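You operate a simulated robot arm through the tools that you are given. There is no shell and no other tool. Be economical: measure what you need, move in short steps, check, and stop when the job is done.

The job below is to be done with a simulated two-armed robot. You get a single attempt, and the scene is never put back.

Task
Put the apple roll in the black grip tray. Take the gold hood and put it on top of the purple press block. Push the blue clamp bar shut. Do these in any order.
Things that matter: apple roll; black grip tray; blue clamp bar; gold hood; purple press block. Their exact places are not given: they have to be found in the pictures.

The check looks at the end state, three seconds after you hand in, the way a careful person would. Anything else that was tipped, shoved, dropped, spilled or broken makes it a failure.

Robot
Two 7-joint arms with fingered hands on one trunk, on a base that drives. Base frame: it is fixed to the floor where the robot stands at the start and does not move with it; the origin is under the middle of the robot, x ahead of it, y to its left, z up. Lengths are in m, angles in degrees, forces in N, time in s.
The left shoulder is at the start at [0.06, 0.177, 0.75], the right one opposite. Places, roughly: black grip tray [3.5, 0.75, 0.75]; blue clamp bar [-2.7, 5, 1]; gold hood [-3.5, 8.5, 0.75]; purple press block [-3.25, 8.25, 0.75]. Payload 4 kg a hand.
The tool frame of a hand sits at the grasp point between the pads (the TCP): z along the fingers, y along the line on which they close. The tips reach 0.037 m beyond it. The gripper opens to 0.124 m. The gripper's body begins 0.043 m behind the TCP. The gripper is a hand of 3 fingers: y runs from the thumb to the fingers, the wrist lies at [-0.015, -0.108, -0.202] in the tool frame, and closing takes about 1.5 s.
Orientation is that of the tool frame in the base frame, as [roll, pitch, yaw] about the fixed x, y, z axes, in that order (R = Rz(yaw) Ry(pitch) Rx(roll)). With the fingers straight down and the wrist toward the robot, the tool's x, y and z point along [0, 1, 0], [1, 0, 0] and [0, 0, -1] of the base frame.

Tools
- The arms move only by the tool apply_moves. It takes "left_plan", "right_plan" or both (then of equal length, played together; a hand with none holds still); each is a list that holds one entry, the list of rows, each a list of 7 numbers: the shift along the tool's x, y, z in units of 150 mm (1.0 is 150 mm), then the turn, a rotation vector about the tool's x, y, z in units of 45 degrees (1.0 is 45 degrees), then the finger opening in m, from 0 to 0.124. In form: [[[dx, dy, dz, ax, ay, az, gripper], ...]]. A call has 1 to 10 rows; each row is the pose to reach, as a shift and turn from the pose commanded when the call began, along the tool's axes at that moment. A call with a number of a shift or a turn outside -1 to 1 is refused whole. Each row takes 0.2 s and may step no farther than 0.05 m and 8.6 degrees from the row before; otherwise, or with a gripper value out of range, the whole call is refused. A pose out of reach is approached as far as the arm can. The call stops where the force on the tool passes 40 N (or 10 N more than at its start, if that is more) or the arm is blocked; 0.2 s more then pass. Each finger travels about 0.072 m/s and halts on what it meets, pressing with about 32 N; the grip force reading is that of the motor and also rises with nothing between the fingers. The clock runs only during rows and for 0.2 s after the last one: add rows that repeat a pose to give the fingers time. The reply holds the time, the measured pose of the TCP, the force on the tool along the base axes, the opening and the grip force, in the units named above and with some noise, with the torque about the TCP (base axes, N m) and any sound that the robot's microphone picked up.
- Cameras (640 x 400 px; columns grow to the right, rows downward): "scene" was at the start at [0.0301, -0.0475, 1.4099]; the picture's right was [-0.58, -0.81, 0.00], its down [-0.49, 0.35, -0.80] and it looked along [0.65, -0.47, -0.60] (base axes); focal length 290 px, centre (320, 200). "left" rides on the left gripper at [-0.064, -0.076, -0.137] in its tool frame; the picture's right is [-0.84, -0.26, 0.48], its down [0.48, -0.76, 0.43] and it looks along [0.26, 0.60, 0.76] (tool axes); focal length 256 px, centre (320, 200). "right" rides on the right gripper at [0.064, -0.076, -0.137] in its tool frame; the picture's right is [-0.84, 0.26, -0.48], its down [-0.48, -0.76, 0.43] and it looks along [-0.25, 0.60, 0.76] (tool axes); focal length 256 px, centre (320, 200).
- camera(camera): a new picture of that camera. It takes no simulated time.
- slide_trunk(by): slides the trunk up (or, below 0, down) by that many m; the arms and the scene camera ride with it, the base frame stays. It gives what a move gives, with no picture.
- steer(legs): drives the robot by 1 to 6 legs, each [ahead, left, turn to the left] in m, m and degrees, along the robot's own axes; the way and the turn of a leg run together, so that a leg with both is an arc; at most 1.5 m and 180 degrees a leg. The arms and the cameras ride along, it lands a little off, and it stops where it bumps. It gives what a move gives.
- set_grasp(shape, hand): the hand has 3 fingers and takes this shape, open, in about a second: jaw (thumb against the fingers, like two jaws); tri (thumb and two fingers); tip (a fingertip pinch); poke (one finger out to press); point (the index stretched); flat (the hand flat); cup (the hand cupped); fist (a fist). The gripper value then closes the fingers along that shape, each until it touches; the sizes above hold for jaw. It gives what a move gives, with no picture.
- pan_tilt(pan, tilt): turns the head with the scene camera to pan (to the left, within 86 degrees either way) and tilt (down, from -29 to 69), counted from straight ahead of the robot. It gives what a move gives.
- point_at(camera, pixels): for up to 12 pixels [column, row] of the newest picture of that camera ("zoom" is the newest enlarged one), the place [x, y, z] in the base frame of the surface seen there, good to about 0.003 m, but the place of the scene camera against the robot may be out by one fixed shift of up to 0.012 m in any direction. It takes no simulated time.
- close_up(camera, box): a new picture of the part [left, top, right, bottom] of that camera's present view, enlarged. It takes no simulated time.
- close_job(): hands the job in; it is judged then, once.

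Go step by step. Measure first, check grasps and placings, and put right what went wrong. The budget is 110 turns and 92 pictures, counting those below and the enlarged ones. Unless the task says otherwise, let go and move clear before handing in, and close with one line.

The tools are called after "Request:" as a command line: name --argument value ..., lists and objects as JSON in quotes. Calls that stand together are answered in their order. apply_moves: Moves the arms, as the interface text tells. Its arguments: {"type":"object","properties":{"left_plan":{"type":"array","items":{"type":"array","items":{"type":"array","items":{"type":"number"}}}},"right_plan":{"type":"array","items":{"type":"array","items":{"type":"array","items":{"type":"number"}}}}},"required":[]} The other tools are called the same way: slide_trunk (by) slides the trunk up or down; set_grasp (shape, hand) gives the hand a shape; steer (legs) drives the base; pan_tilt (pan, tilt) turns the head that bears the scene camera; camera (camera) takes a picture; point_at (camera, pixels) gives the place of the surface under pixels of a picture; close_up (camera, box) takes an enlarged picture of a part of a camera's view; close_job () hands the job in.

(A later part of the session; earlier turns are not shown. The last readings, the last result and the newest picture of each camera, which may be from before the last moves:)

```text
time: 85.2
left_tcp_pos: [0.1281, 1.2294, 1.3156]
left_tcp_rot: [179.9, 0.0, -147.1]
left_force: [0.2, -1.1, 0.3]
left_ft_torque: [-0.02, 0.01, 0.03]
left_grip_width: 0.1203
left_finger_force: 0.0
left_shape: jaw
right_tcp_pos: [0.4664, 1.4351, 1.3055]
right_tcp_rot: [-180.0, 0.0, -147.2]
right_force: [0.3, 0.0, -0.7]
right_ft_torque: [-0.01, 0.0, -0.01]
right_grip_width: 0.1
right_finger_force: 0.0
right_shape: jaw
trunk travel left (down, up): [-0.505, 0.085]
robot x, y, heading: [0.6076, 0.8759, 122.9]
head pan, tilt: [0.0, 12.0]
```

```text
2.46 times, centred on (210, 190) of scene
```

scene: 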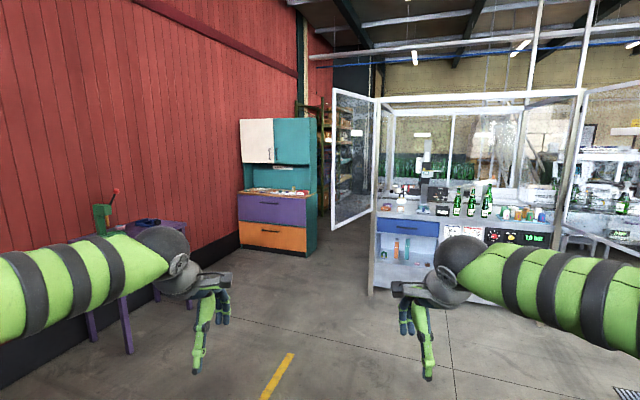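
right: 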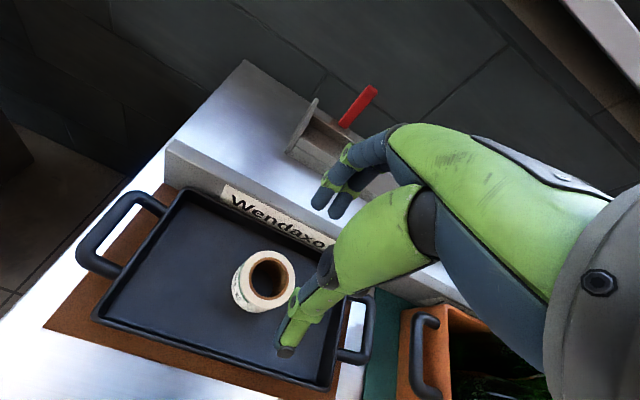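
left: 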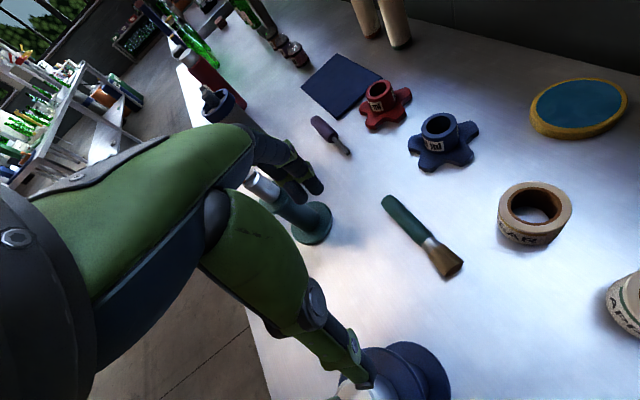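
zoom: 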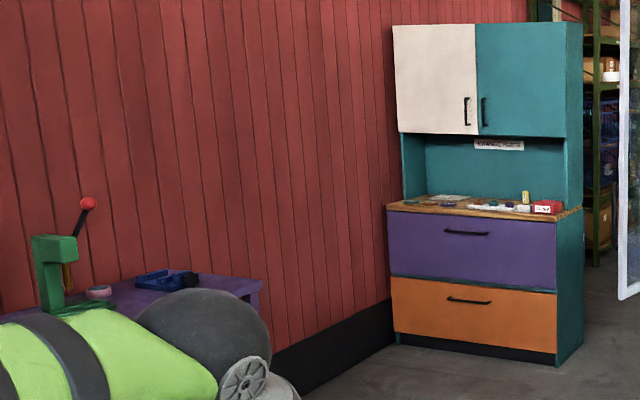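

The clamp bar's rough place (-2.7, 5) lies behind the teal cabinet. The gap is between the cabinet's right side (x≈-1.65) and the open glass door (edge near (-0.58,2.85)). I'll drive up to the gap and look through.

Request:
steer --legs '[[0, 0, 19], [1.15, 0, 0], [1.15, 0, 0], [0, 0, -40]]'

Request:
camera --camera "scene"

```text
time: 99.4
left_tcp_pos: [-1.538, 2.7494, 1.316]
left_tcp_rot: [180.0, -0.1, -166.1]
left_force: [0.2, 0.5, 0.6]
left_ft_torque: [0.01, -0.01, 0.01]
left_grip_width: 0.1203
left_finger_force: 0.1
left_shape: jaw
right_tcp_pos: [-1.1488, 2.8335, 1.3061]
right_tcp_rot: [180.0, 0.0, -166.2]
right_force: [0.2, -0.5, 0.3]
right_ft_torque: [-0.01, 0.03, 0.01]
right_grip_width: 0.0996
right_finger_force: 0.1
right_shape: jaw
trunk travel left (down, up): [-0.505, 0.085]
robot x, y, heading: [-1.2, 2.2582, 103.8]
head pan, tilt: [0.0, 12.0]
```

```text
63 pictures are left
```

scene: 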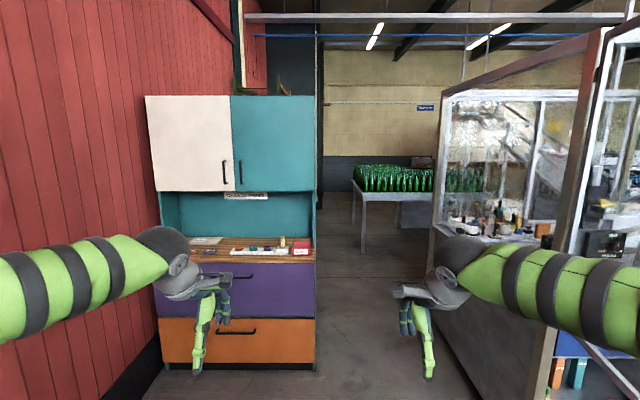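

Request:
point_at --camera "scene" --pixels '[[316, 340], [156, 300], [433, 240], [470, 270], [545, 330], [352, 200], [430, 200], [600, 60], [315, 200], [360, 260], [530, 390]]'

Request:
pan_tilt --pan 85 --tilt 30

Request:
camera --camera "scene"

Request:
point_at --camera "scene" --pixels '[[500, 300], [580, 300], [450, 350], [400, 300]]'

```text
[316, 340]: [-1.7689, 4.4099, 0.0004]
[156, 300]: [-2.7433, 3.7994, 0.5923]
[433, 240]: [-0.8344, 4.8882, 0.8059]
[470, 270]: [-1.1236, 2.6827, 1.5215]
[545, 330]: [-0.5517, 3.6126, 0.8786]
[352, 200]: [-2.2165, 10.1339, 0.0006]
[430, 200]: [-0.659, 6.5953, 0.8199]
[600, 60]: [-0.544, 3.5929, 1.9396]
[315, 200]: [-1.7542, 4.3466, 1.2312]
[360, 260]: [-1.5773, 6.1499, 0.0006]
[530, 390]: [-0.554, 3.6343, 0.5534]
```

```text
time: 101.0
left_tcp_pos: [-1.5379, 2.7501, 1.3157]
left_tcp_rot: [179.9, 0.1, -166.2]
left_force: [-0.5, -0.1, 0.2]
left_ft_torque: [0.01, 0.01, 0.0]
left_grip_width: 0.1204
left_finger_force: 0.0
left_shape: jaw
right_tcp_pos: [-1.1491, 2.8341, 1.3067]
right_tcp_rot: [180.0, 0.1, -166.3]
right_force: [-0.3, -0.2, 0.6]
right_ft_torque: [0.01, -0.02, 0.01]
right_grip_width: 0.1001
right_finger_force: 0.1
right_shape: jaw
trunk travel left (down, up): [-0.505, 0.085]
robot x, y, heading: [-1.2017, 2.2583, 103.9]
head pan, tilt: [85.0, 30.0]
```

```text
62 pictures are left
```

scene: 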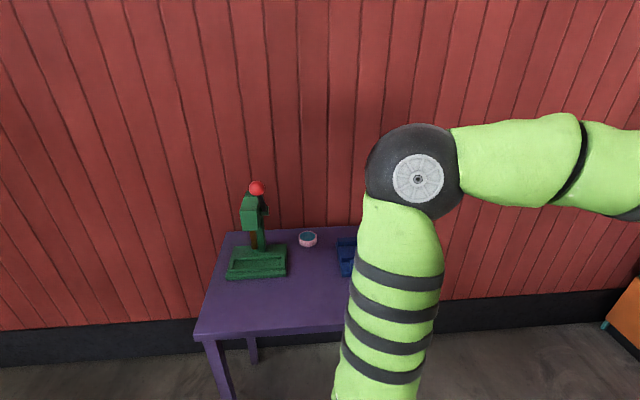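

```text
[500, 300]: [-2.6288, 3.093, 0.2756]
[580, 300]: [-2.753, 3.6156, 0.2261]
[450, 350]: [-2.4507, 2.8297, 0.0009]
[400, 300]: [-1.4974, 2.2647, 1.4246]
```

The passage runs between the cabinet's edge (-1.75, 4.3) and the bench post (-0.55, 3.6). I'll measure the elbow to see how wide the robot is.

Request:
point_at --camera "scene" --pixels '[[418, 180], [380, 180], [418, 135]]'

Request:
pan_tilt --pan -25 --tilt 25

Request:
camera --camera "scene"

```text
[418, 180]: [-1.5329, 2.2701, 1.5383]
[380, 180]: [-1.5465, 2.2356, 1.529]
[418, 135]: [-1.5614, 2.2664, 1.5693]
```

```text
time: 102.8
left_tcp_pos: [-1.538, 2.7496, 1.3157]
left_tcp_rot: [-179.9, 0.0, -166.3]
left_force: [0.7, 0.2, 1.8]
left_ft_torque: [0.02, 0.03, -0.03]
left_grip_width: 0.1203
left_finger_force: 0.1
left_shape: jaw
right_tcp_pos: [-1.1489, 2.8331, 1.3059]
right_tcp_rot: [180.0, -0.1, -166.4]
right_force: [-0.1, -0.6, -0.8]
right_ft_torque: [-0.03, 0.01, -0.01]
right_grip_width: 0.1
right_finger_force: 0.0
right_shape: jaw
trunk travel left (down, up): [-0.505, 0.085]
robot x, y, heading: [-1.1957, 2.2606, 103.6]
head pan, tilt: [-25.0, 25.0]
```

```text
61 pictures are left
```

scene: 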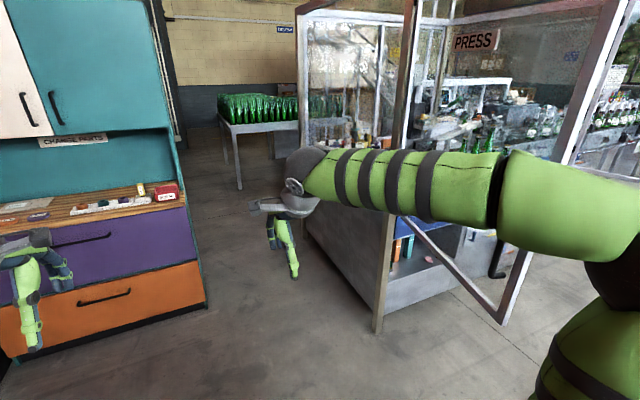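

I'll check the glass door's edges and the cabinet's nearest corner in this view.

Request:
point_at --camera "scene" --pixels '[[502, 318], [612, 30], [575, 130], [418, 228], [376, 325], [206, 300], [185, 200], [305, 160], [415, 20], [300, 30]]'

Request:
close_up --camera "scene" --box '[280, 0, 640, 340]'

```text
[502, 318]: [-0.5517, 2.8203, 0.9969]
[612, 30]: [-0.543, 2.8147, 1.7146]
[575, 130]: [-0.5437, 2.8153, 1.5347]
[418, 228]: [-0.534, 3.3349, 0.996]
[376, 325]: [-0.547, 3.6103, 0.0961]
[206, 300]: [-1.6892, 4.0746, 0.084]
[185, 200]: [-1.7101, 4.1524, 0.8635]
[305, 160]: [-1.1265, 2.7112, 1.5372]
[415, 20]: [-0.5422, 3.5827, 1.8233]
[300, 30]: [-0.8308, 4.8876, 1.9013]
```

```text
1.18 times, centred on (460, 170) of scene
```

zoom: 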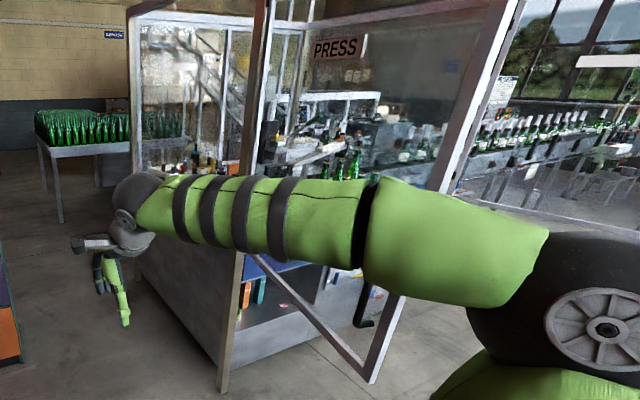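

The door runs along x≈-0.55 from y 2.82 to 3.59, and the gap past the cabinet is about 1.02 m. The elbows reach about 0.46 to each side, so I'll stretch the hands forward to narrow the robot first.

Request:
apply_moves --left_plan '[[[-0.1, 0.25, 0, 0, 0, 0, 0.12], [-0.2, 0.5, 0, 0, 0, 0, 0.12], [-0.3, 0.75, 0, 0, 0, 0, 0.12], [-0.4, 1.0, 0, 0, 0, 0, 0.12]]]' --right_plan '[[[0.1, 0.25, 0, 0, 0, 0, 0.1], [0.2, 0.5, 0, 0, 0, 0, 0.1], [0.3, 0.75, 0, 0, 0, 0, 0.1], [0.4, 1.0, 0, 0, 0, 0, 0.1]]]'

Request:
apply_moves --left_plan '[[[0, 0.25, 0.1, 0, 0, 0, 0.12], [0, 0.5, 0.2, 0, 0, 0, 0.12], [0, 0.75, 0.3, 0, 0, 0, 0.12], [0, 1.0, 0.4, 0, 0, 0, 0.12]]]' --right_plan '[[[0, 0.25, 0.1, 0, 0, 0, 0.1], [0, 0.5, 0.2, 0, 0, 0, 0.1], [0, 0.75, 0.3, 0, 0, 0, 0.1], [0, 1.0, 0.4, 0, 0, 0, 0.1]]]'

Request:
pan_tilt --pan 60 --tilt 30

Request:
camera --camera "scene"

```text
time: 103.8
left_tcp_pos: [-1.5155, 2.9095, 1.3172]
left_tcp_rot: [-179.8, 0.0, -166.3]
left_force: [0.1, 0.9, 0.7]
left_ft_torque: [-0.05, -0.02, -0.03]
left_grip_width: 0.1203
left_finger_force: 0.2
left_shape: jaw
right_tcp_pos: [-1.2426, 2.9653, 1.3083]
right_tcp_rot: [-179.9, -0.1, -166.2]
right_force: [0.6, 1.0, 0.0]
right_ft_torque: [0.0, 0.0, 0.02]
right_grip_width: 0.0998
right_finger_force: 0.0
right_shape: jaw
trunk travel left (down, up): [-0.505, 0.085]
robot x, y, heading: [-1.1942, 2.2597, 103.9]
head pan, tilt: [-25.0, 25.0]
```

```text
time: 104.8
left_tcp_pos: [-1.5519, 3.0593, 1.2535]
left_tcp_rot: [-179.9, -0.1, -166.2]
left_force: [0.0, 1.8, -0.3]
left_ft_torque: [-0.01, 0.02, -0.02]
left_grip_width: 0.1205
left_finger_force: 0.0
left_shape: jaw
right_tcp_pos: [-1.2778, 3.1104, 1.2424]
right_tcp_rot: [-179.8, 0.0, -166.2]
right_force: [0.5, 0.2, -0.4]
right_ft_torque: [-0.04, -0.01, 0.06]
right_grip_width: 0.1
right_finger_force: 0.0
right_shape: jaw
trunk travel left (down, up): [-0.505, 0.085]
robot x, y, heading: [-1.1994, 2.257, 103.8]
head pan, tilt: [-25.0, 25.0]
```

```text
time: 106.4
left_tcp_pos: [-1.5525, 3.0573, 1.2551]
left_tcp_rot: [179.9, -0.1, -166.2]
left_force: [0.4, 0.0, 0.9]
left_ft_torque: [0.0, 0.0, -0.01]
left_grip_width: 0.12
left_finger_force: 0.0
left_shape: jaw
right_tcp_pos: [-1.2786, 3.11, 1.2467]
right_tcp_rot: [179.9, 0.0, -166.2]
right_force: [-0.5, 0.0, 0.8]
right_ft_torque: [0.03, -0.01, -0.01]
right_grip_width: 0.0995
right_finger_force: 0.1
right_shape: jaw
trunk travel left (down, up): [-0.505, 0.085]
robot x, y, heading: [-1.1961, 2.2562, 103.9]
head pan, tilt: [60.0, 30.0]
```

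```text
59 pictures are left
```

scene: 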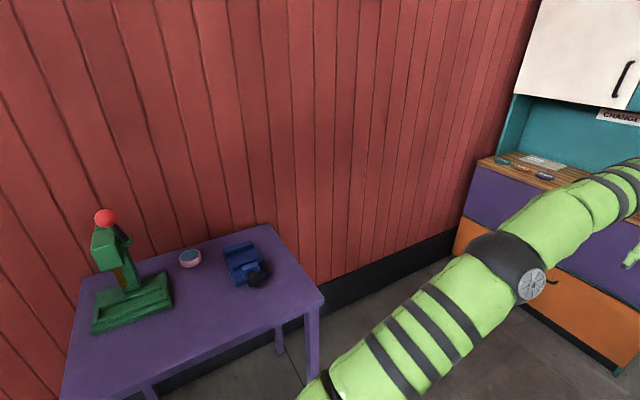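

Request:
point_at --camera "scene" --pixels '[[530, 285], [475, 245], [425, 290], [360, 345]]'

Request:
steer --legs '[[0.6, -0.03, -8]]'

Request:
pan_tilt --pan 0 --tilt 15

Request:
camera --camera "scene"

```text
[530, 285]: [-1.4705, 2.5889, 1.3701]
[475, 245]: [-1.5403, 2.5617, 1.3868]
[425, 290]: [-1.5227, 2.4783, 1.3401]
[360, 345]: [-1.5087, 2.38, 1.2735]
```

```text
time: 109.8
left_tcp_pos: [-1.5154, 3.7024, 1.2551]
left_tcp_rot: [180.0, 0.0, -174.1]
left_force: [-0.4, -0.3, -0.5]
left_ft_torque: [-0.01, 0.01, -0.02]
left_grip_width: 0.1205
left_finger_force: 0.0
left_shape: jaw
right_tcp_pos: [-1.2382, 3.7158, 1.2451]
right_tcp_rot: [-179.9, 0.0, -174.0]
right_force: [0.0, -0.6, 0.5]
right_ft_torque: [0.03, 0.03, 0.01]
right_grip_width: 0.0998
right_finger_force: 0.0
right_shape: jaw
trunk travel left (down, up): [-0.505, 0.085]
robot x, y, heading: [-1.2714, 2.8624, 96.2]
head pan, tilt: [60.0, 30.0]
```

```text
time: 111.2
left_tcp_pos: [-1.5158, 3.7018, 1.256]
left_tcp_rot: [-180.0, 0.1, -174.0]
left_force: [0.2, -0.2, 0.2]
left_ft_torque: [0.0, -0.02, -0.02]
left_grip_width: 0.1206
left_finger_force: 0.0
left_shape: jaw
right_tcp_pos: [-1.2372, 3.7165, 1.2464]
right_tcp_rot: [-180.0, 0.0, -174.0]
right_force: [-0.7, -0.2, -0.8]
right_ft_torque: [-0.05, 0.03, 0.02]
right_grip_width: 0.0997
right_finger_force: 0.1
right_shape: jaw
trunk travel left (down, up): [-0.505, 0.085]
robot x, y, heading: [-1.2728, 2.8573, 96.0]
head pan, tilt: [0.0, 15.0]
```

```text
58 pictures are left
```

scene: 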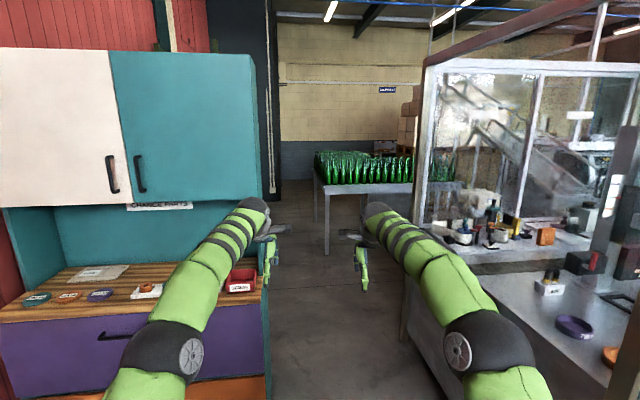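

The robot is now narrower, with elbows within about 0.36 m. I'll turn along the passage (102.4°), shift right, and go through.

Request:
point_at --camera "scene" --pixels '[[325, 192], [325, 252], [262, 180], [420, 195]]'

Request:
steer --legs '[[0, 0, 6.4], [0.39, -0.28, 0], [0.6, -0.05, 0]]'

Request:
camera --camera "scene"

```text
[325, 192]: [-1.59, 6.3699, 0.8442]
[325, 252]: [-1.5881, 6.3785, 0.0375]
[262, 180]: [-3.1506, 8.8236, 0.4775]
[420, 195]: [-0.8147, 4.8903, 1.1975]
```

```text
time: 117.6
left_tcp_pos: [-1.4848, 4.7201, 1.2547]
left_tcp_rot: [-179.9, 0.0, -168.3]
left_force: [-0.3, 0.2, -1.0]
left_ft_torque: [-0.02, 0.01, 0.01]
left_grip_width: 0.1204
left_finger_force: 0.0
left_shape: jaw
right_tcp_pos: [-1.2096, 4.7619, 1.2458]
right_tcp_rot: [-180.0, 0.0, -168.4]
right_force: [0.0, 0.1, 0.5]
right_ft_torque: [-0.03, 0.01, -0.02]
right_grip_width: 0.0998
right_finger_force: 0.1
right_shape: jaw
trunk travel left (down, up): [-0.505, 0.085]
robot x, y, heading: [-1.1585, 3.9078, 101.6]
head pan, tilt: [0.0, 15.0]
```

```text
57 pictures are left
```

scene: 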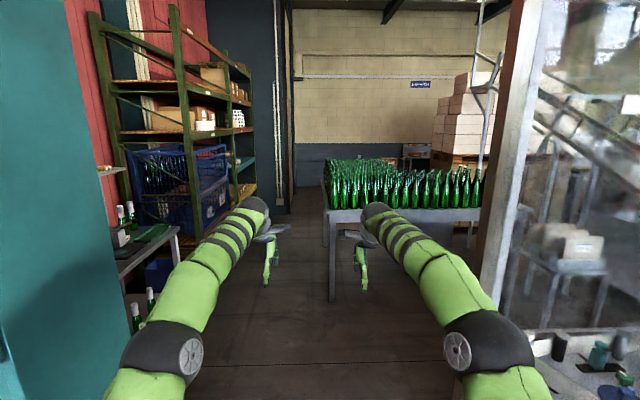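

I'm in the passage at (-1.16, 3.91). There is a small table with bottles behind the cabinet at (140,240), so I'll measure ahead and look left.

Request:
point_at --camera "scene" --pixels '[[328, 215], [178, 235], [120, 275], [255, 190], [500, 250], [125, 130], [60, 300]]'

Request:
steer --legs '[[0.5, 0, 0]]'

Request:
pan_tilt --pan 48 --tilt 25

Request:
camera --camera "scene"

```text
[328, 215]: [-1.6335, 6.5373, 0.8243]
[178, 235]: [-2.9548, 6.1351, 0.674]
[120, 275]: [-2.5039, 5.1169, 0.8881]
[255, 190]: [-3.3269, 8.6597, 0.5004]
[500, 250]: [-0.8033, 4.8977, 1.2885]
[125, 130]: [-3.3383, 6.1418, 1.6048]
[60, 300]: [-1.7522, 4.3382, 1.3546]
```

```text
time: 120.6
left_tcp_pos: [-1.5838, 5.2244, 1.2541]
left_tcp_rot: [180.0, 0.0, -168.6]
left_force: [-0.5, -0.7, -0.5]
left_ft_torque: [0.0, 0.01, -0.01]
left_grip_width: 0.1203
left_finger_force: 0.1
left_shape: jaw
right_tcp_pos: [-1.3085, 5.2644, 1.2452]
right_tcp_rot: [-179.8, 0.0, -168.6]
right_force: [-0.3, 0.3, 0.0]
right_ft_torque: [0.0, -0.01, 0.02]
right_grip_width: 0.0998
right_finger_force: 0.0
right_shape: jaw
trunk travel left (down, up): [-0.505, 0.085]
robot x, y, heading: [-1.2638, 4.4083, 101.1]
head pan, tilt: [0.0, 15.0]
```

```text
time: 121.8
left_tcp_pos: [-1.5846, 5.2236, 1.2543]
left_tcp_rot: [180.0, -0.1, -168.7]
left_force: [0.4, -0.1, -1.1]
left_ft_torque: [-0.02, 0.0, 0.0]
left_grip_width: 0.1205
left_finger_force: 0.0
left_shape: jaw
right_tcp_pos: [-1.3086, 5.2635, 1.2464]
right_tcp_rot: [-180.0, 0.0, -168.6]
right_force: [-0.3, 0.7, 0.2]
right_ft_torque: [0.01, 0.0, -0.01]
right_grip_width: 0.0998
right_finger_force: 0.2
right_shape: jaw
trunk travel left (down, up): [-0.505, 0.085]
robot x, y, heading: [-1.2661, 4.4099, 101.3]
head pan, tilt: [48.0, 25.0]
```

```text
56 pictures are left
```

scene: 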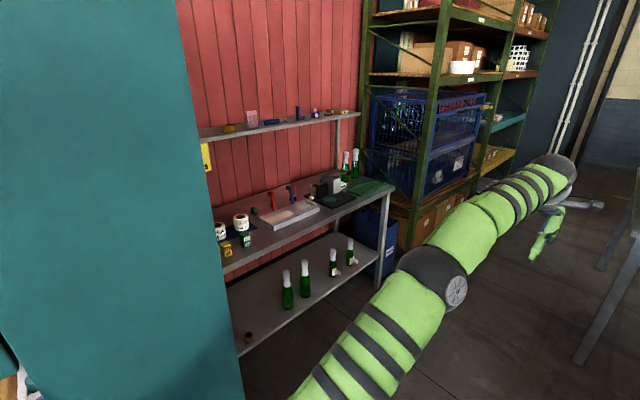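

A workbench by the red wall has red and blue levers near (275-295,195). I'll enlarge it.

Request:
close_up --camera "scene" --box '[200, 100, 400, 260]'

Request:
point_at --camera "scene" --pixels '[[291, 192], [275, 203], [290, 215], [335, 185], [390, 190], [235, 262], [300, 110], [420, 200]]'

```text
2.50 times, centred on (300, 180) of scene
```

zoom: 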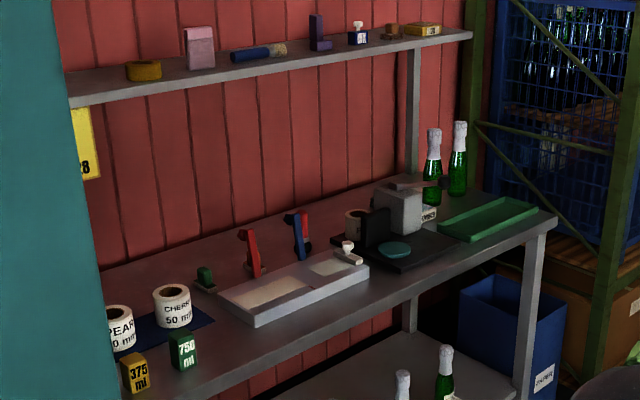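

```text
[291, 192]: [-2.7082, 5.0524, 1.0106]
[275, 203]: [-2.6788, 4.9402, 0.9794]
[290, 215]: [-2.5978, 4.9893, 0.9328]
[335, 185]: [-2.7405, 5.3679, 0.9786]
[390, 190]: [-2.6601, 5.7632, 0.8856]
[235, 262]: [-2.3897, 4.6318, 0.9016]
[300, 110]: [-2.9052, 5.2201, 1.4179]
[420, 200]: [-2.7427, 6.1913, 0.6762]
```

The blue lever stands at (-2.71, 5.05, 1.01), upright (open). I'll get clear of the cabinet, pull the hands in, then turn to face the bench.

Request:
steer --legs '[[0.75, 0, 0]]'

Request:
apply_moves --left_plan '[[[0.1, -0.25, -0.1, 0, 0, 0, 0.12], [0.2, -0.5, -0.2, 0, 0, 0, 0.12], [0.3, -0.75, -0.3, 0, 0, 0, 0.12], [0.4, -1.0, -0.4, 0, 0, 0, 0.12]]]' --right_plan '[[[-0.1, -0.25, -0.1, 0, 0, 0, 0.1], [-0.2, -0.5, -0.2, 0, 0, 0, 0.1], [-0.3, -0.75, -0.3, 0, 0, 0, 0.1], [-0.4, -1.0, -0.4, 0, 0, 0, 0.1]]]'

Request:
apply_moves --left_plan '[[[0, -0.25, 0, 0, 0, 0, 0.12], [0, -0.5, 0, 0, 0, 0, 0.12], [0, -0.75, 0, 0, 0, 0, 0.12], [0, -1.0, 0, 0, 0, 0, 0.12]]]' --right_plan '[[[0, -0.25, 0, 0, 0, 0, 0.1], [0, -0.5, 0, 0, 0, 0, 0.1], [0, -0.75, 0, 0, 0, 0, 0.1], [0, -1.0, 0, 0, 0, 0, 0.1]]]'

Request:
steer --legs '[[0, 0, 91]]'

Request:
pan_tilt --pan 10 --tilt 35

Request:
camera --camera "scene"

```text
time: 125.8
left_tcp_pos: [-1.736, 5.9604, 1.2548]
left_tcp_rot: [179.9, 0.0, -168.5]
left_force: [0.2, 0.2, -0.1]
left_ft_torque: [-0.01, 0.05, -0.01]
left_grip_width: 0.12
left_finger_force: 0.0
left_shape: jaw
right_tcp_pos: [-1.4609, 6.0007, 1.2451]
right_tcp_rot: [-179.9, 0.0, -168.6]
right_force: [0.0, -0.3, -0.6]
right_ft_torque: [-0.01, -0.01, 0.0]
right_grip_width: 0.1
right_finger_force: 0.1
right_shape: jaw
trunk travel left (down, up): [-0.505, 0.085]
robot x, y, heading: [-1.4114, 5.1475, 101.6]
head pan, tilt: [48.0, 25.0]
```

```text
time: 126.8
left_tcp_pos: [-1.7678, 5.7996, 1.3166]
left_tcp_rot: [179.9, 0.1, -168.5]
left_force: [-0.2, 0.3, -0.2]
left_ft_torque: [0.05, 0.02, -0.01]
left_grip_width: 0.1203
left_finger_force: 0.0
left_shape: jaw
right_tcp_pos: [-1.3693, 5.864, 1.3078]
right_tcp_rot: [179.9, 0.1, -168.6]
right_force: [0.1, 0.0, 0.0]
right_ft_torque: [0.0, -0.01, 0.01]
right_grip_width: 0.0998
right_finger_force: 0.0
right_shape: jaw
trunk travel left (down, up): [-0.505, 0.085]
robot x, y, heading: [-1.4111, 5.1473, 101.5]
head pan, tilt: [48.0, 25.0]
```

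```text
time: 127.8
left_tcp_pos: [-1.7334, 5.6536, 1.3173]
left_tcp_rot: [179.9, 0.0, -168.5]
left_force: [0.2, -0.5, 0.1]
left_ft_torque: [0.06, 0.03, -0.02]
left_grip_width: 0.1206
left_finger_force: 0.0
left_shape: jaw
right_tcp_pos: [-1.3406, 5.7177, 1.3062]
right_tcp_rot: [179.9, 0.0, -168.6]
right_force: [-0.7, -0.1, -0.7]
right_ft_torque: [0.0, -0.02, -0.04]
right_grip_width: 0.0999
right_finger_force: 0.1
right_shape: jaw
trunk travel left (down, up): [-0.505, 0.085]
robot x, y, heading: [-1.4125, 5.1447, 101.6]
head pan, tilt: [48.0, 25.0]
```

```text
time: 132.0
left_tcp_pos: [-1.9281, 4.837, 1.3172]
left_tcp_rot: [180.0, 0.0, -79.7]
left_force: [0.1, 0.3, -0.9]
left_ft_torque: [0.0, -0.01, 0.02]
left_grip_width: 0.1202
left_finger_force: 0.0
left_shape: jaw
right_tcp_pos: [-1.9838, 5.2317, 1.3051]
right_tcp_rot: [180.0, 0.0, -79.9]
right_force: [0.0, 0.3, 0.8]
right_ft_torque: [-0.02, -0.03, 0.01]
right_grip_width: 0.0999
right_finger_force: 0.0
right_shape: jaw
trunk travel left (down, up): [-0.505, 0.085]
robot x, y, heading: [-1.4134, 5.1459, -169.7]
head pan, tilt: [48.0, 25.0]
```

```text
time: 133.0
left_tcp_pos: [-1.9292, 4.8382, 1.3171]
left_tcp_rot: [180.0, 0.1, -79.6]
left_force: [0.3, -0.9, 1.3]
left_ft_torque: [0.01, 0.01, 0.0]
left_grip_width: 0.1202
left_finger_force: 0.0
left_shape: jaw
right_tcp_pos: [-1.983, 5.2319, 1.3046]
right_tcp_rot: [180.0, 0.0, -79.8]
right_force: [-0.2, 0.6, 0.5]
right_ft_torque: [0.03, -0.02, 0.02]
right_grip_width: 0.0998
right_finger_force: 0.0
right_shape: jaw
trunk travel left (down, up): [-0.505, 0.085]
robot x, y, heading: [-1.4122, 5.1489, -169.5]
head pan, tilt: [10.0, 35.0]
```

```text
54 pictures are left
```

scene: 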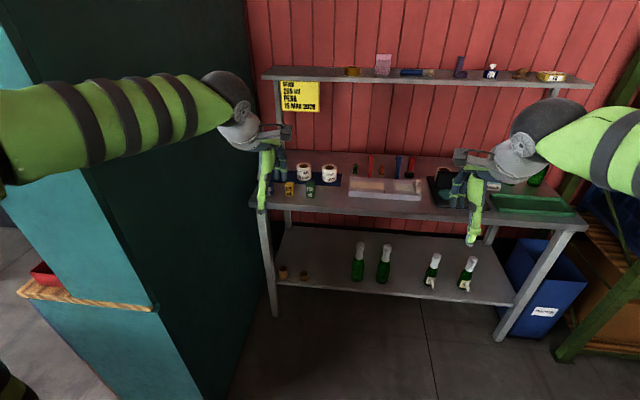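

Now I face the bench. I'll enlarge the lever group at (370-412,165).

Request:
close_up --camera "scene" --box '[330, 130, 450, 210]'

```text
5.00 times, centred on (390, 170) of scene
```

zoom: 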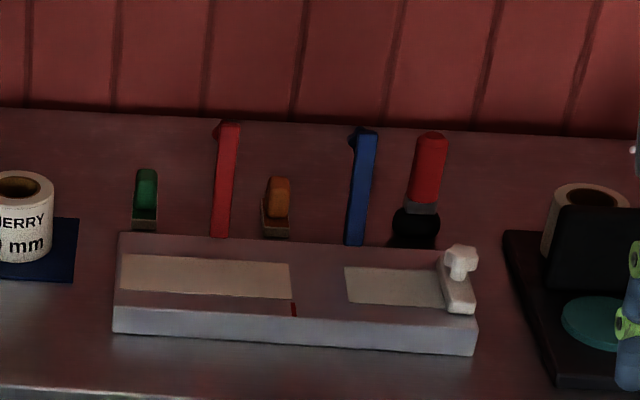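

Request:
point_at --camera "zoom" --pixels '[[365, 132], [365, 190], [355, 240], [228, 128], [218, 230], [428, 140], [415, 230], [278, 185], [120, 250], [370, 260], [395, 285], [300, 340]]'

```text
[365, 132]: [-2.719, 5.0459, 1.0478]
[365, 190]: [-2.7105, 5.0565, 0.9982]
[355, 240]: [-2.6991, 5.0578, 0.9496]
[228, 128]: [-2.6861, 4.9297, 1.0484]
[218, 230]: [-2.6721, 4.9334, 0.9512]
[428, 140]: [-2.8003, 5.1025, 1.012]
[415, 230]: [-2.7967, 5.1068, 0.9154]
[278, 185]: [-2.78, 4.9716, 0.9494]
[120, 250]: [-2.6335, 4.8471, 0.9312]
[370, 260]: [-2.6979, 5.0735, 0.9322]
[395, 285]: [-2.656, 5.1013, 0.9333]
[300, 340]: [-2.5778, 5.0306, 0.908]
```

The blue bar is hinged near (-2.70, 5.057, 0.945) and rises to (-2.72, 5.046, 1.05). To see its hinge and closing direction I'll move up so that the left hand works it, then look with the left-hand camera.

Request:
steer --legs '[[0.3, -0.36, 1.5], [0.28, 0, 0]]'

Request:
camera --camera "left"

Request:
camera --camera "scene"

```text
time: 137.4
left_tcp_pos: [-2.5532, 5.0751, 1.3165]
left_tcp_rot: [-179.9, -0.1, -78.5]
left_force: [-0.1, 0.5, 0.2]
left_ft_torque: [0.0, -0.05, 0.03]
left_grip_width: 0.1201
left_finger_force: 0.0
left_shape: jaw
right_tcp_pos: [-2.6157, 5.468, 1.305]
right_tcp_rot: [-180.0, -0.1, -78.7]
right_force: [-0.5, -0.2, 0.0]
right_ft_torque: [-0.01, -0.04, 0.01]
right_grip_width: 0.0999
right_finger_force: 0.0
right_shape: jaw
trunk travel left (down, up): [-0.505, 0.085]
robot x, y, heading: [-2.0456, 5.3926, -168.7]
head pan, tilt: [10.0, 35.0]
```

```text
52 pictures are left
```

left: 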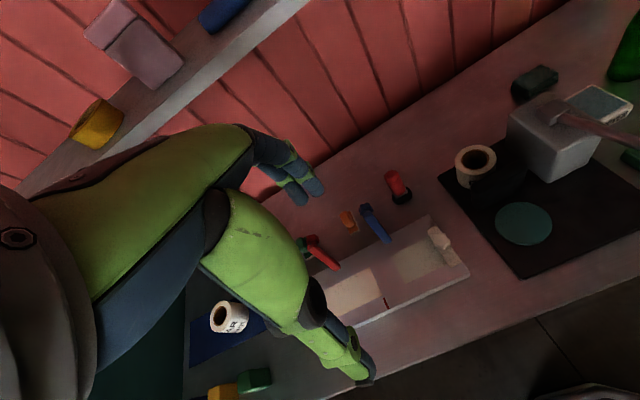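

```text
51 pictures are left
```

scene: 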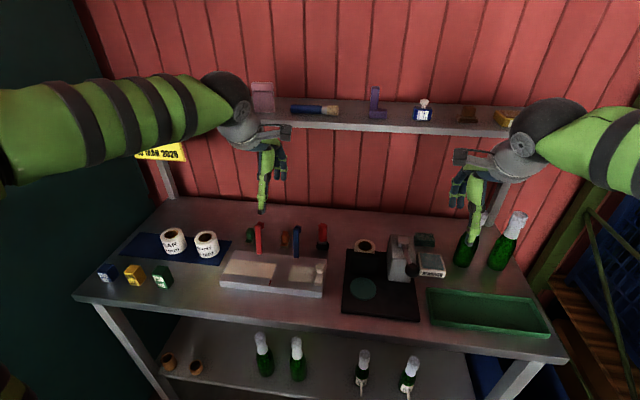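

Request:
close_up --camera "left" --box '[300, 160, 480, 300]'

Request:
close_up --camera "scene" --box '[210, 210, 350, 300]'

```text
2.86 times, centred on (390, 230) of left
```

zoom: 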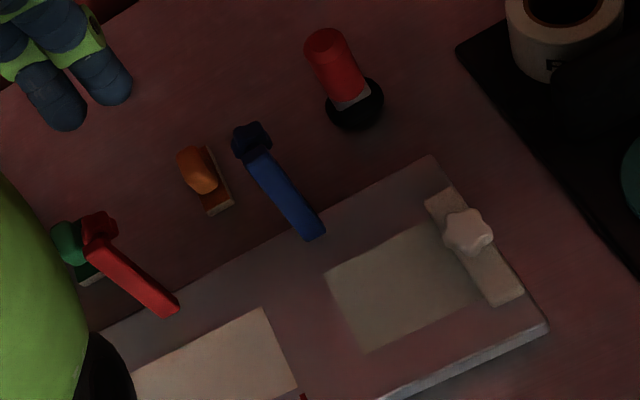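

```text
4.44 times, centred on (280, 255) of scene
```

zoom: 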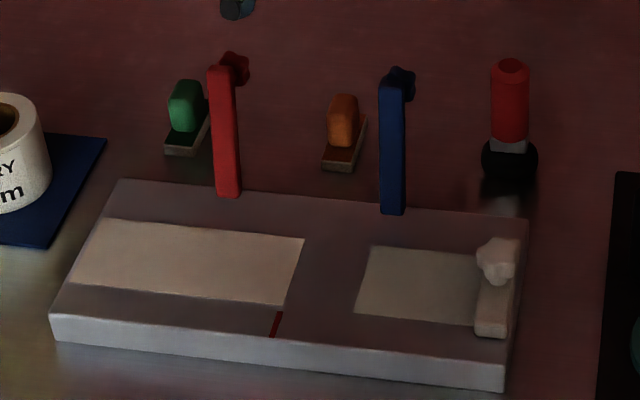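

The white bar already lies shut across the fixture, so the blue bar folds forward toward the robot, about its hinge at the back edge. I'll measure it in the hand camera for an accurate place.

Request:
point_at --camera "left" --pixels '[[366, 209], [373, 214], [378, 226], [386, 240], [363, 207], [395, 184], [349, 219], [318, 243], [435, 238]]'

Request:
point_at --camera "zoom" --pixels '[[403, 78], [390, 85], [392, 150], [392, 208], [510, 65], [495, 265], [490, 325], [420, 190]]'

```text
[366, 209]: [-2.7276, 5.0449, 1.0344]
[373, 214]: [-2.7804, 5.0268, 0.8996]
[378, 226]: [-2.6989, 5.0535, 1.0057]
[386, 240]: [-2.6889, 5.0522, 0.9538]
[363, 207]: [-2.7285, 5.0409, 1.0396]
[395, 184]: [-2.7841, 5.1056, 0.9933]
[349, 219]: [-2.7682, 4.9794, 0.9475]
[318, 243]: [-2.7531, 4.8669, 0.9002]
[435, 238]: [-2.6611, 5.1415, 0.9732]
```

```text
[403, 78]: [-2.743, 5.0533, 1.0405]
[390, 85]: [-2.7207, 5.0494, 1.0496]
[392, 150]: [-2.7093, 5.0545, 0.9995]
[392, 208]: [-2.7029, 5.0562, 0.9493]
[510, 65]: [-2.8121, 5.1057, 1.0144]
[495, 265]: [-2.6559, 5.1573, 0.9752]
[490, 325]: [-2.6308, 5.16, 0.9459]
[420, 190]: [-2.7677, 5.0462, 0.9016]
```

Hand-camera figures put the bar's face from (-2.69,5.053,0.95) to (-2.71,5.047,1.05), with its knob at (-2.728,5.043,1.037). I'll bring the left hand over the bar so the fingers come down behind it and the thumb in front.

Request:
apply_moves --left_plan '[[[-0.02, 0.3, 0, 0, 0, 0, 0.122], [-0.02, 0.6, 0, 0, 0, 0, 0.122], [-0.02, 0.9, 0.05, 0, 0, 0, 0.122], [-0.02, 1.0, 0.3, 0, 0, 0, 0.122], [-0.02, 1.0, 0.6, 0, 0, 0, 0.122], [-0.02, 1.0, 0.8, 0, 0, 0, 0.122]]]'

Request:
camera --camera "left"

```text
time: 138.8
left_tcp_pos: [-2.7004, 5.0456, 1.1958]
left_tcp_rot: [-180.0, -0.1, -78.6]
left_force: [-0.4, 1.0, 0.5]
left_ft_torque: [0.01, 0.01, 0.0]
left_grip_width: 0.1217
left_finger_force: 0.0
left_shape: jaw
right_tcp_pos: [-2.6153, 5.4682, 1.3048]
right_tcp_rot: [180.0, 0.0, -78.7]
right_force: [-0.2, -0.2, 0.5]
right_ft_torque: [0.04, 0.01, 0.03]
right_grip_width: 0.0999
right_finger_force: 0.1
right_shape: jaw
trunk travel left (down, up): [-0.505, 0.085]
robot x, y, heading: [-2.0399, 5.3905, -168.5]
head pan, tilt: [10.0, 35.0]
```

```text
48 pictures are left
```

left: 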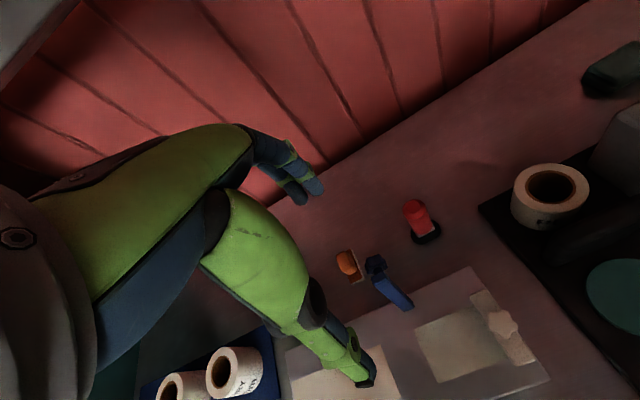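

Request:
point_at --camera "left" --pixels '[[375, 264], [383, 283], [395, 295], [406, 305], [415, 208], [345, 262]]'

```text
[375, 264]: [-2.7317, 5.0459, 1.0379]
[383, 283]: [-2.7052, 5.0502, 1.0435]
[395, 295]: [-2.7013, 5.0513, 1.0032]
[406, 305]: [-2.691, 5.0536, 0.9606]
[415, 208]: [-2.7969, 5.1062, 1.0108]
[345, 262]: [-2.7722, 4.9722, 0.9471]
```

The bar tip is at (-2.73..-2.705, 5.047) and lines up with the hand. I'll go down so the fingertips reach z≈1.01 behind the bar.

Request:
apply_moves --left_plan '[[[0, 0.08, 0.1, 0, 0, 0, 0.122], [0, 0.08, 0.4, 0, 0, 0, 0.122], [0, 0.08, 0.7, 0, 0, 0, 0.122], [0, 0.08, 0.85, 0, 0, 0, 0.122], [0, 0.08, 1.0, 0, 0, 0, 0.122]]]'

Request:
camera --camera "left"

Request:
close_up --camera "scene" --box '[200, 170, 360, 300]'

```text
time: 140.0
left_tcp_pos: [-2.7149, 5.0462, 1.0472]
left_tcp_rot: [180.0, 0.0, -78.6]
left_force: [-0.1, -0.1, -0.2]
left_ft_torque: [0.02, 0.0, 0.01]
left_grip_width: 0.1219
left_finger_force: 0.2
left_shape: jaw
right_tcp_pos: [-2.6157, 5.4677, 1.3052]
right_tcp_rot: [-180.0, 0.1, -78.8]
right_force: [-0.4, 0.0, 0.0]
right_ft_torque: [-0.01, -0.01, -0.04]
right_grip_width: 0.1
right_finger_force: 0.0
right_shape: jaw
trunk travel left (down, up): [-0.505, 0.085]
robot x, y, heading: [-2.0467, 5.3931, -168.7]
head pan, tilt: [10.0, 35.0]
```

```text
47 pictures are left
```

left: 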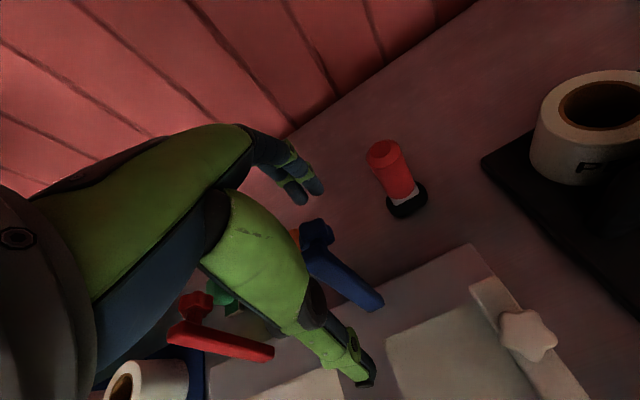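

```text
3.08 times, centred on (280, 235) of scene
```

zoom: 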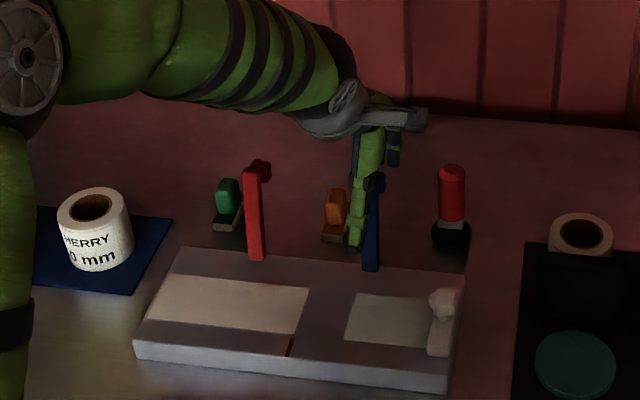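

The fingertips (310,195) are behind the knob (315,232), the thumb is in front, and nothing is touched. Pulling toward the robot in small steps.

Request:
apply_moves --left_plan '[[[0, -0.12, 0, 0, 0, 0, 0.122], [0, -0.24, 0, 0, 0, 0, 0.122], [0, -0.36, 0.01, 0, 0, 0, 0.122], [0, -0.48, 0.03, 0, 0, 0, 0.122], [0, -0.6, 0.05, 0, 0, 0, 0.122]]]'

Request:
camera --camera "left"

```text
time: 141.2
left_tcp_pos: [-2.6239, 5.0622, 1.0384]
left_tcp_rot: [180.0, -0.1, -78.5]
left_force: [-0.4, -0.6, -0.5]
left_ft_torque: [-0.03, 0.0, -0.02]
left_grip_width: 0.122
left_finger_force: 0.0
left_shape: jaw
right_tcp_pos: [-2.6152, 5.4679, 1.3049]
right_tcp_rot: [179.9, 0.0, -78.7]
right_force: [-0.2, 0.0, 0.4]
right_ft_torque: [0.02, -0.01, -0.02]
right_grip_width: 0.0995
right_finger_force: 0.1
right_shape: jaw
trunk travel left (down, up): [-0.505, 0.085]
robot x, y, heading: [-2.0475, 5.3951, -168.7]
head pan, tilt: [10.0, 35.0]
```

```text
45 pictures are left
```

left: 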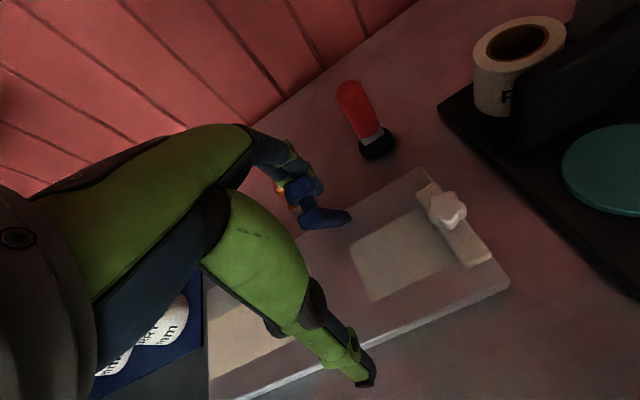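

The bar is swinging with the fingers and little force. I'll continue pulling with a slight descent.

Request:
apply_moves --left_plan '[[[0, -0.12, 0, 0, 0, 0, 0.122], [0, -0.24, 0.03, 0, 0, 0, 0.122], [0, -0.36, 0.06, 0, 0, 0, 0.122], [0, -0.48, 0.1, 0, 0, 0, 0.122], [0, -0.58, 0.14, 0, 0, 0, 0.122]]]'

Request:
camera --camera "left"

```text
time: 142.4
left_tcp_pos: [-2.5406, 5.0796, 1.0189]
left_tcp_rot: [-180.0, 0.0, -78.6]
left_force: [0.3, -0.8, 1.1]
left_ft_torque: [0.0, 0.02, -0.01]
left_grip_width: 0.1218
left_finger_force: 0.1
left_shape: jaw
right_tcp_pos: [-2.6157, 5.4685, 1.3053]
right_tcp_rot: [-179.9, 0.0, -78.7]
right_force: [-0.7, 0.3, 0.4]
right_ft_torque: [0.03, -0.01, 0.02]
right_grip_width: 0.0997
right_finger_force: 0.0
right_shape: jaw
trunk travel left (down, up): [-0.505, 0.085]
robot x, y, heading: [-2.0414, 5.3962, -168.5]
head pan, tilt: [10.0, 35.0]
```

```text
44 pictures are left
```

left: 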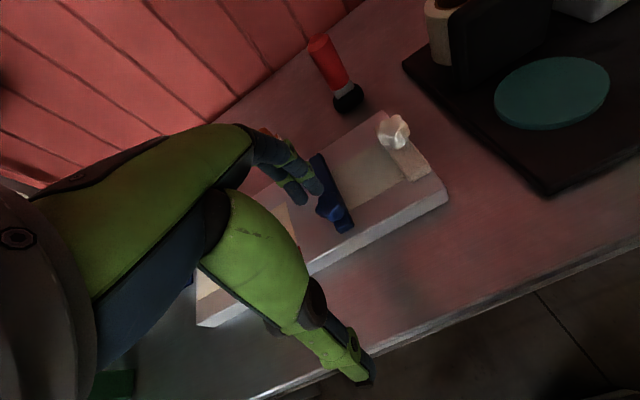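

The bar now seems to lie across the fixture at (335,200). I'll measure how low it is.

Request:
close_up --camera "left" --box '[280, 90, 460, 270]'

Request:
point_at --camera "left" --pixels '[[320, 162], [330, 185], [343, 222], [326, 207], [347, 228], [415, 170], [370, 200]]'

```text
2.22 times, centred on (370, 180) of left
```

zoom: 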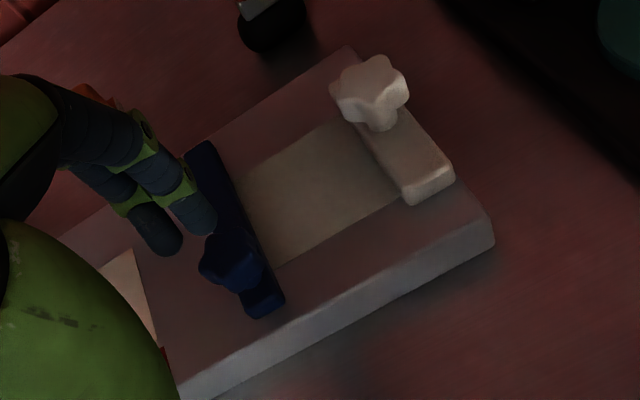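

```text
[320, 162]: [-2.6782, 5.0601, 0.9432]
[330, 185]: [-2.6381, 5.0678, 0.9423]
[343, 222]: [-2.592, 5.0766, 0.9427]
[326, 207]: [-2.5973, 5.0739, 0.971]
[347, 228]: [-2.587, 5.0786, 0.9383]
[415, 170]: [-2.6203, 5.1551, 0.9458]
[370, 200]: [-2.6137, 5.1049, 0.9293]
```

The bar is flat at z 0.9425 over its whole length, level with the shut white bar. I'll lift, close the fingers and press lightly to make sure it is home.

Request:
apply_moves --left_plan '[[[0, 0, -0.2, 0, 0, 0, 0.122], [0, 0, -0.5, 0, 0, 0, 0.08], [-0.03, 0.25, -0.6, 0, 0, 0, 0.04], [-0.05, 0.5, -0.6, 0, 0, 0, 0.0], [-0.05, 0.67, -0.6, 0, 0, 0, 0.0], [-0.05, 0.67, -0.4, 0, 0, 0, 0.0], [-0.05, 0.67, -0.2, 0, 0, 0, 0.0], [-0.05, 0.67, -0.1, 0, 0, 0, 0.0]]]'

Request:
camera --camera "left"

```text
time: 144.2
left_tcp_pos: [-2.6393, 5.07, 1.0329]
left_tcp_rot: [-179.9, 0.0, -78.6]
left_force: [0.3, 0.2, 0.1]
left_ft_torque: [-0.03, -0.01, 0.0]
left_grip_width: 0.0
left_finger_force: 32.1
left_shape: jaw
right_tcp_pos: [-2.6154, 5.4684, 1.3053]
right_tcp_rot: [180.0, 0.1, -78.7]
right_force: [-0.4, 0.3, -0.4]
right_ft_torque: [0.02, 0.01, -0.01]
right_grip_width: 0.0999
right_finger_force: 0.0
right_shape: jaw
trunk travel left (down, up): [-0.505, 0.085]
robot x, y, heading: [-2.0448, 5.396, -168.6]
head pan, tilt: [10.0, 35.0]
```

```text
42 pictures are left
```

left: 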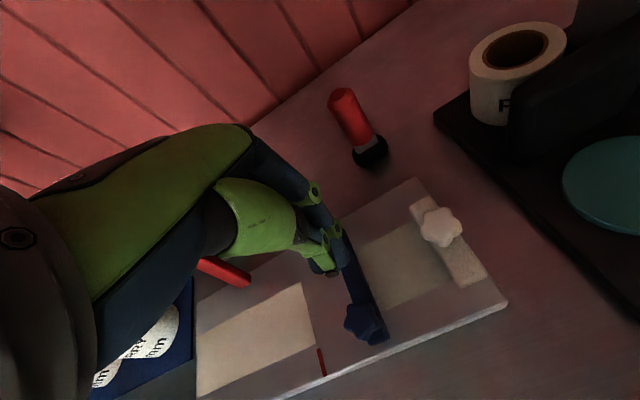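

The closed fingertips are over the bar. Pressing down slowly.

Request:
apply_moves --left_plan '[[[0, 0, 0.15, 0, 0, 0, 0.0], [0, 0, 0.25, 0, 0, 0, 0.0], [0, 0, 0.31, 0, 0, 0, 0.0], [0, 0, 0.34, 0, 0, 0, 0.0], [0, 0, 0.37, 0, 0, 0, 0.0], [0, 0, 0.39, 0, 0, 0, 0.0], [0, 0, 0.41, 0, 0, 0, 0.0]]]'

```text
time: 145.7
left_tcp_pos: [-2.642, 5.0688, 0.981]
left_tcp_rot: [179.1, 0.1, -78.7]
left_force: [6.8, 1.8, 23.5]
left_ft_torque: [0.0, -0.39, -0.01]
left_grip_width: 0.0
left_finger_force: 32.5
left_shape: jaw
right_tcp_pos: [-2.6133, 5.469, 1.3062]
right_tcp_rot: [179.8, 0.1, -78.6]
right_force: [-0.1, -0.9, 1.4]
right_ft_torque: [0.04, -0.05, 0.0]
right_grip_width: 0.1002
right_finger_force: 0.1
right_shape: jaw
trunk travel left (down, up): [-0.505, 0.085]
robot x, y, heading: [-2.0416, 5.3963, -168.6]
head pan, tilt: [10.0, 35.0]
stopped in row 7 (left hand): the force on the tool passed its limit at 43 N (the readings are from after the stop); the commanded pose is now the measured one
```

Firm contact at 43 N with no further travel, so the bar is home. I'll lift away and check.

Request:
apply_moves --left_plan '[[[0, 0, -0.2, 0, 0, 0, 0.0], [0, 0, -0.5, 0, 0, 0, 0.0], [0, 0, -0.8, 0, 0, 0, 0.05], [0, 0, -1.0, 0, 0, 0, 0.1]]]'

Request:
apply_moves --left_plan '[[[0, -0.2, -0.3, 0, 0, 0, 0.1], [0, -0.5, -0.6, 0, 0, 0, 0.1], [0, -0.8, -0.8, 0, 0, 0, 0.1], [0, -1.0, -1.0, 0, 0, 0, 0.1]]]'

Request:
close_up --camera "scene" --box '[150, 180, 400, 330]'

```text
time: 146.7
left_tcp_pos: [-2.6397, 5.0683, 1.1282]
left_tcp_rot: [179.4, 0.0, -78.5]
left_force: [-0.1, -1.1, 0.1]
left_ft_torque: [0.01, 0.03, 0.01]
left_grip_width: 0.0519
left_finger_force: 0.1
left_shape: jaw
right_tcp_pos: [-2.6154, 5.4673, 1.3045]
right_tcp_rot: [180.0, 0.0, -78.8]
right_force: [0.0, 0.4, 0.9]
right_ft_torque: [-0.01, -0.05, 0.01]
right_grip_width: 0.0998
right_finger_force: 0.1
right_shape: jaw
trunk travel left (down, up): [-0.505, 0.085]
robot x, y, heading: [-2.0403, 5.3964, -168.5]
head pan, tilt: [10.0, 35.0]
```

```text
refused: row 1 steps farther than a row can; nothing moved
```

```text
2.56 times, centred on (275, 255) of scene
```

zoom: 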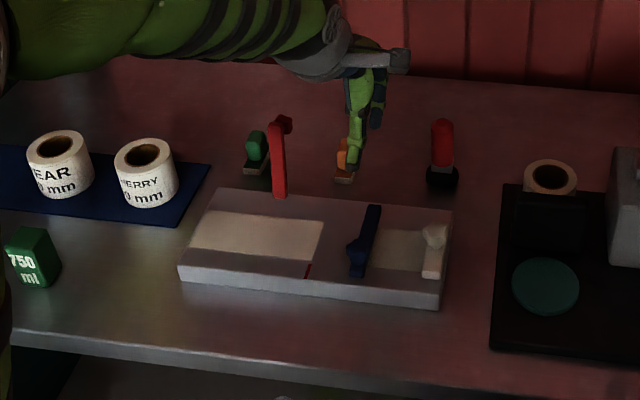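

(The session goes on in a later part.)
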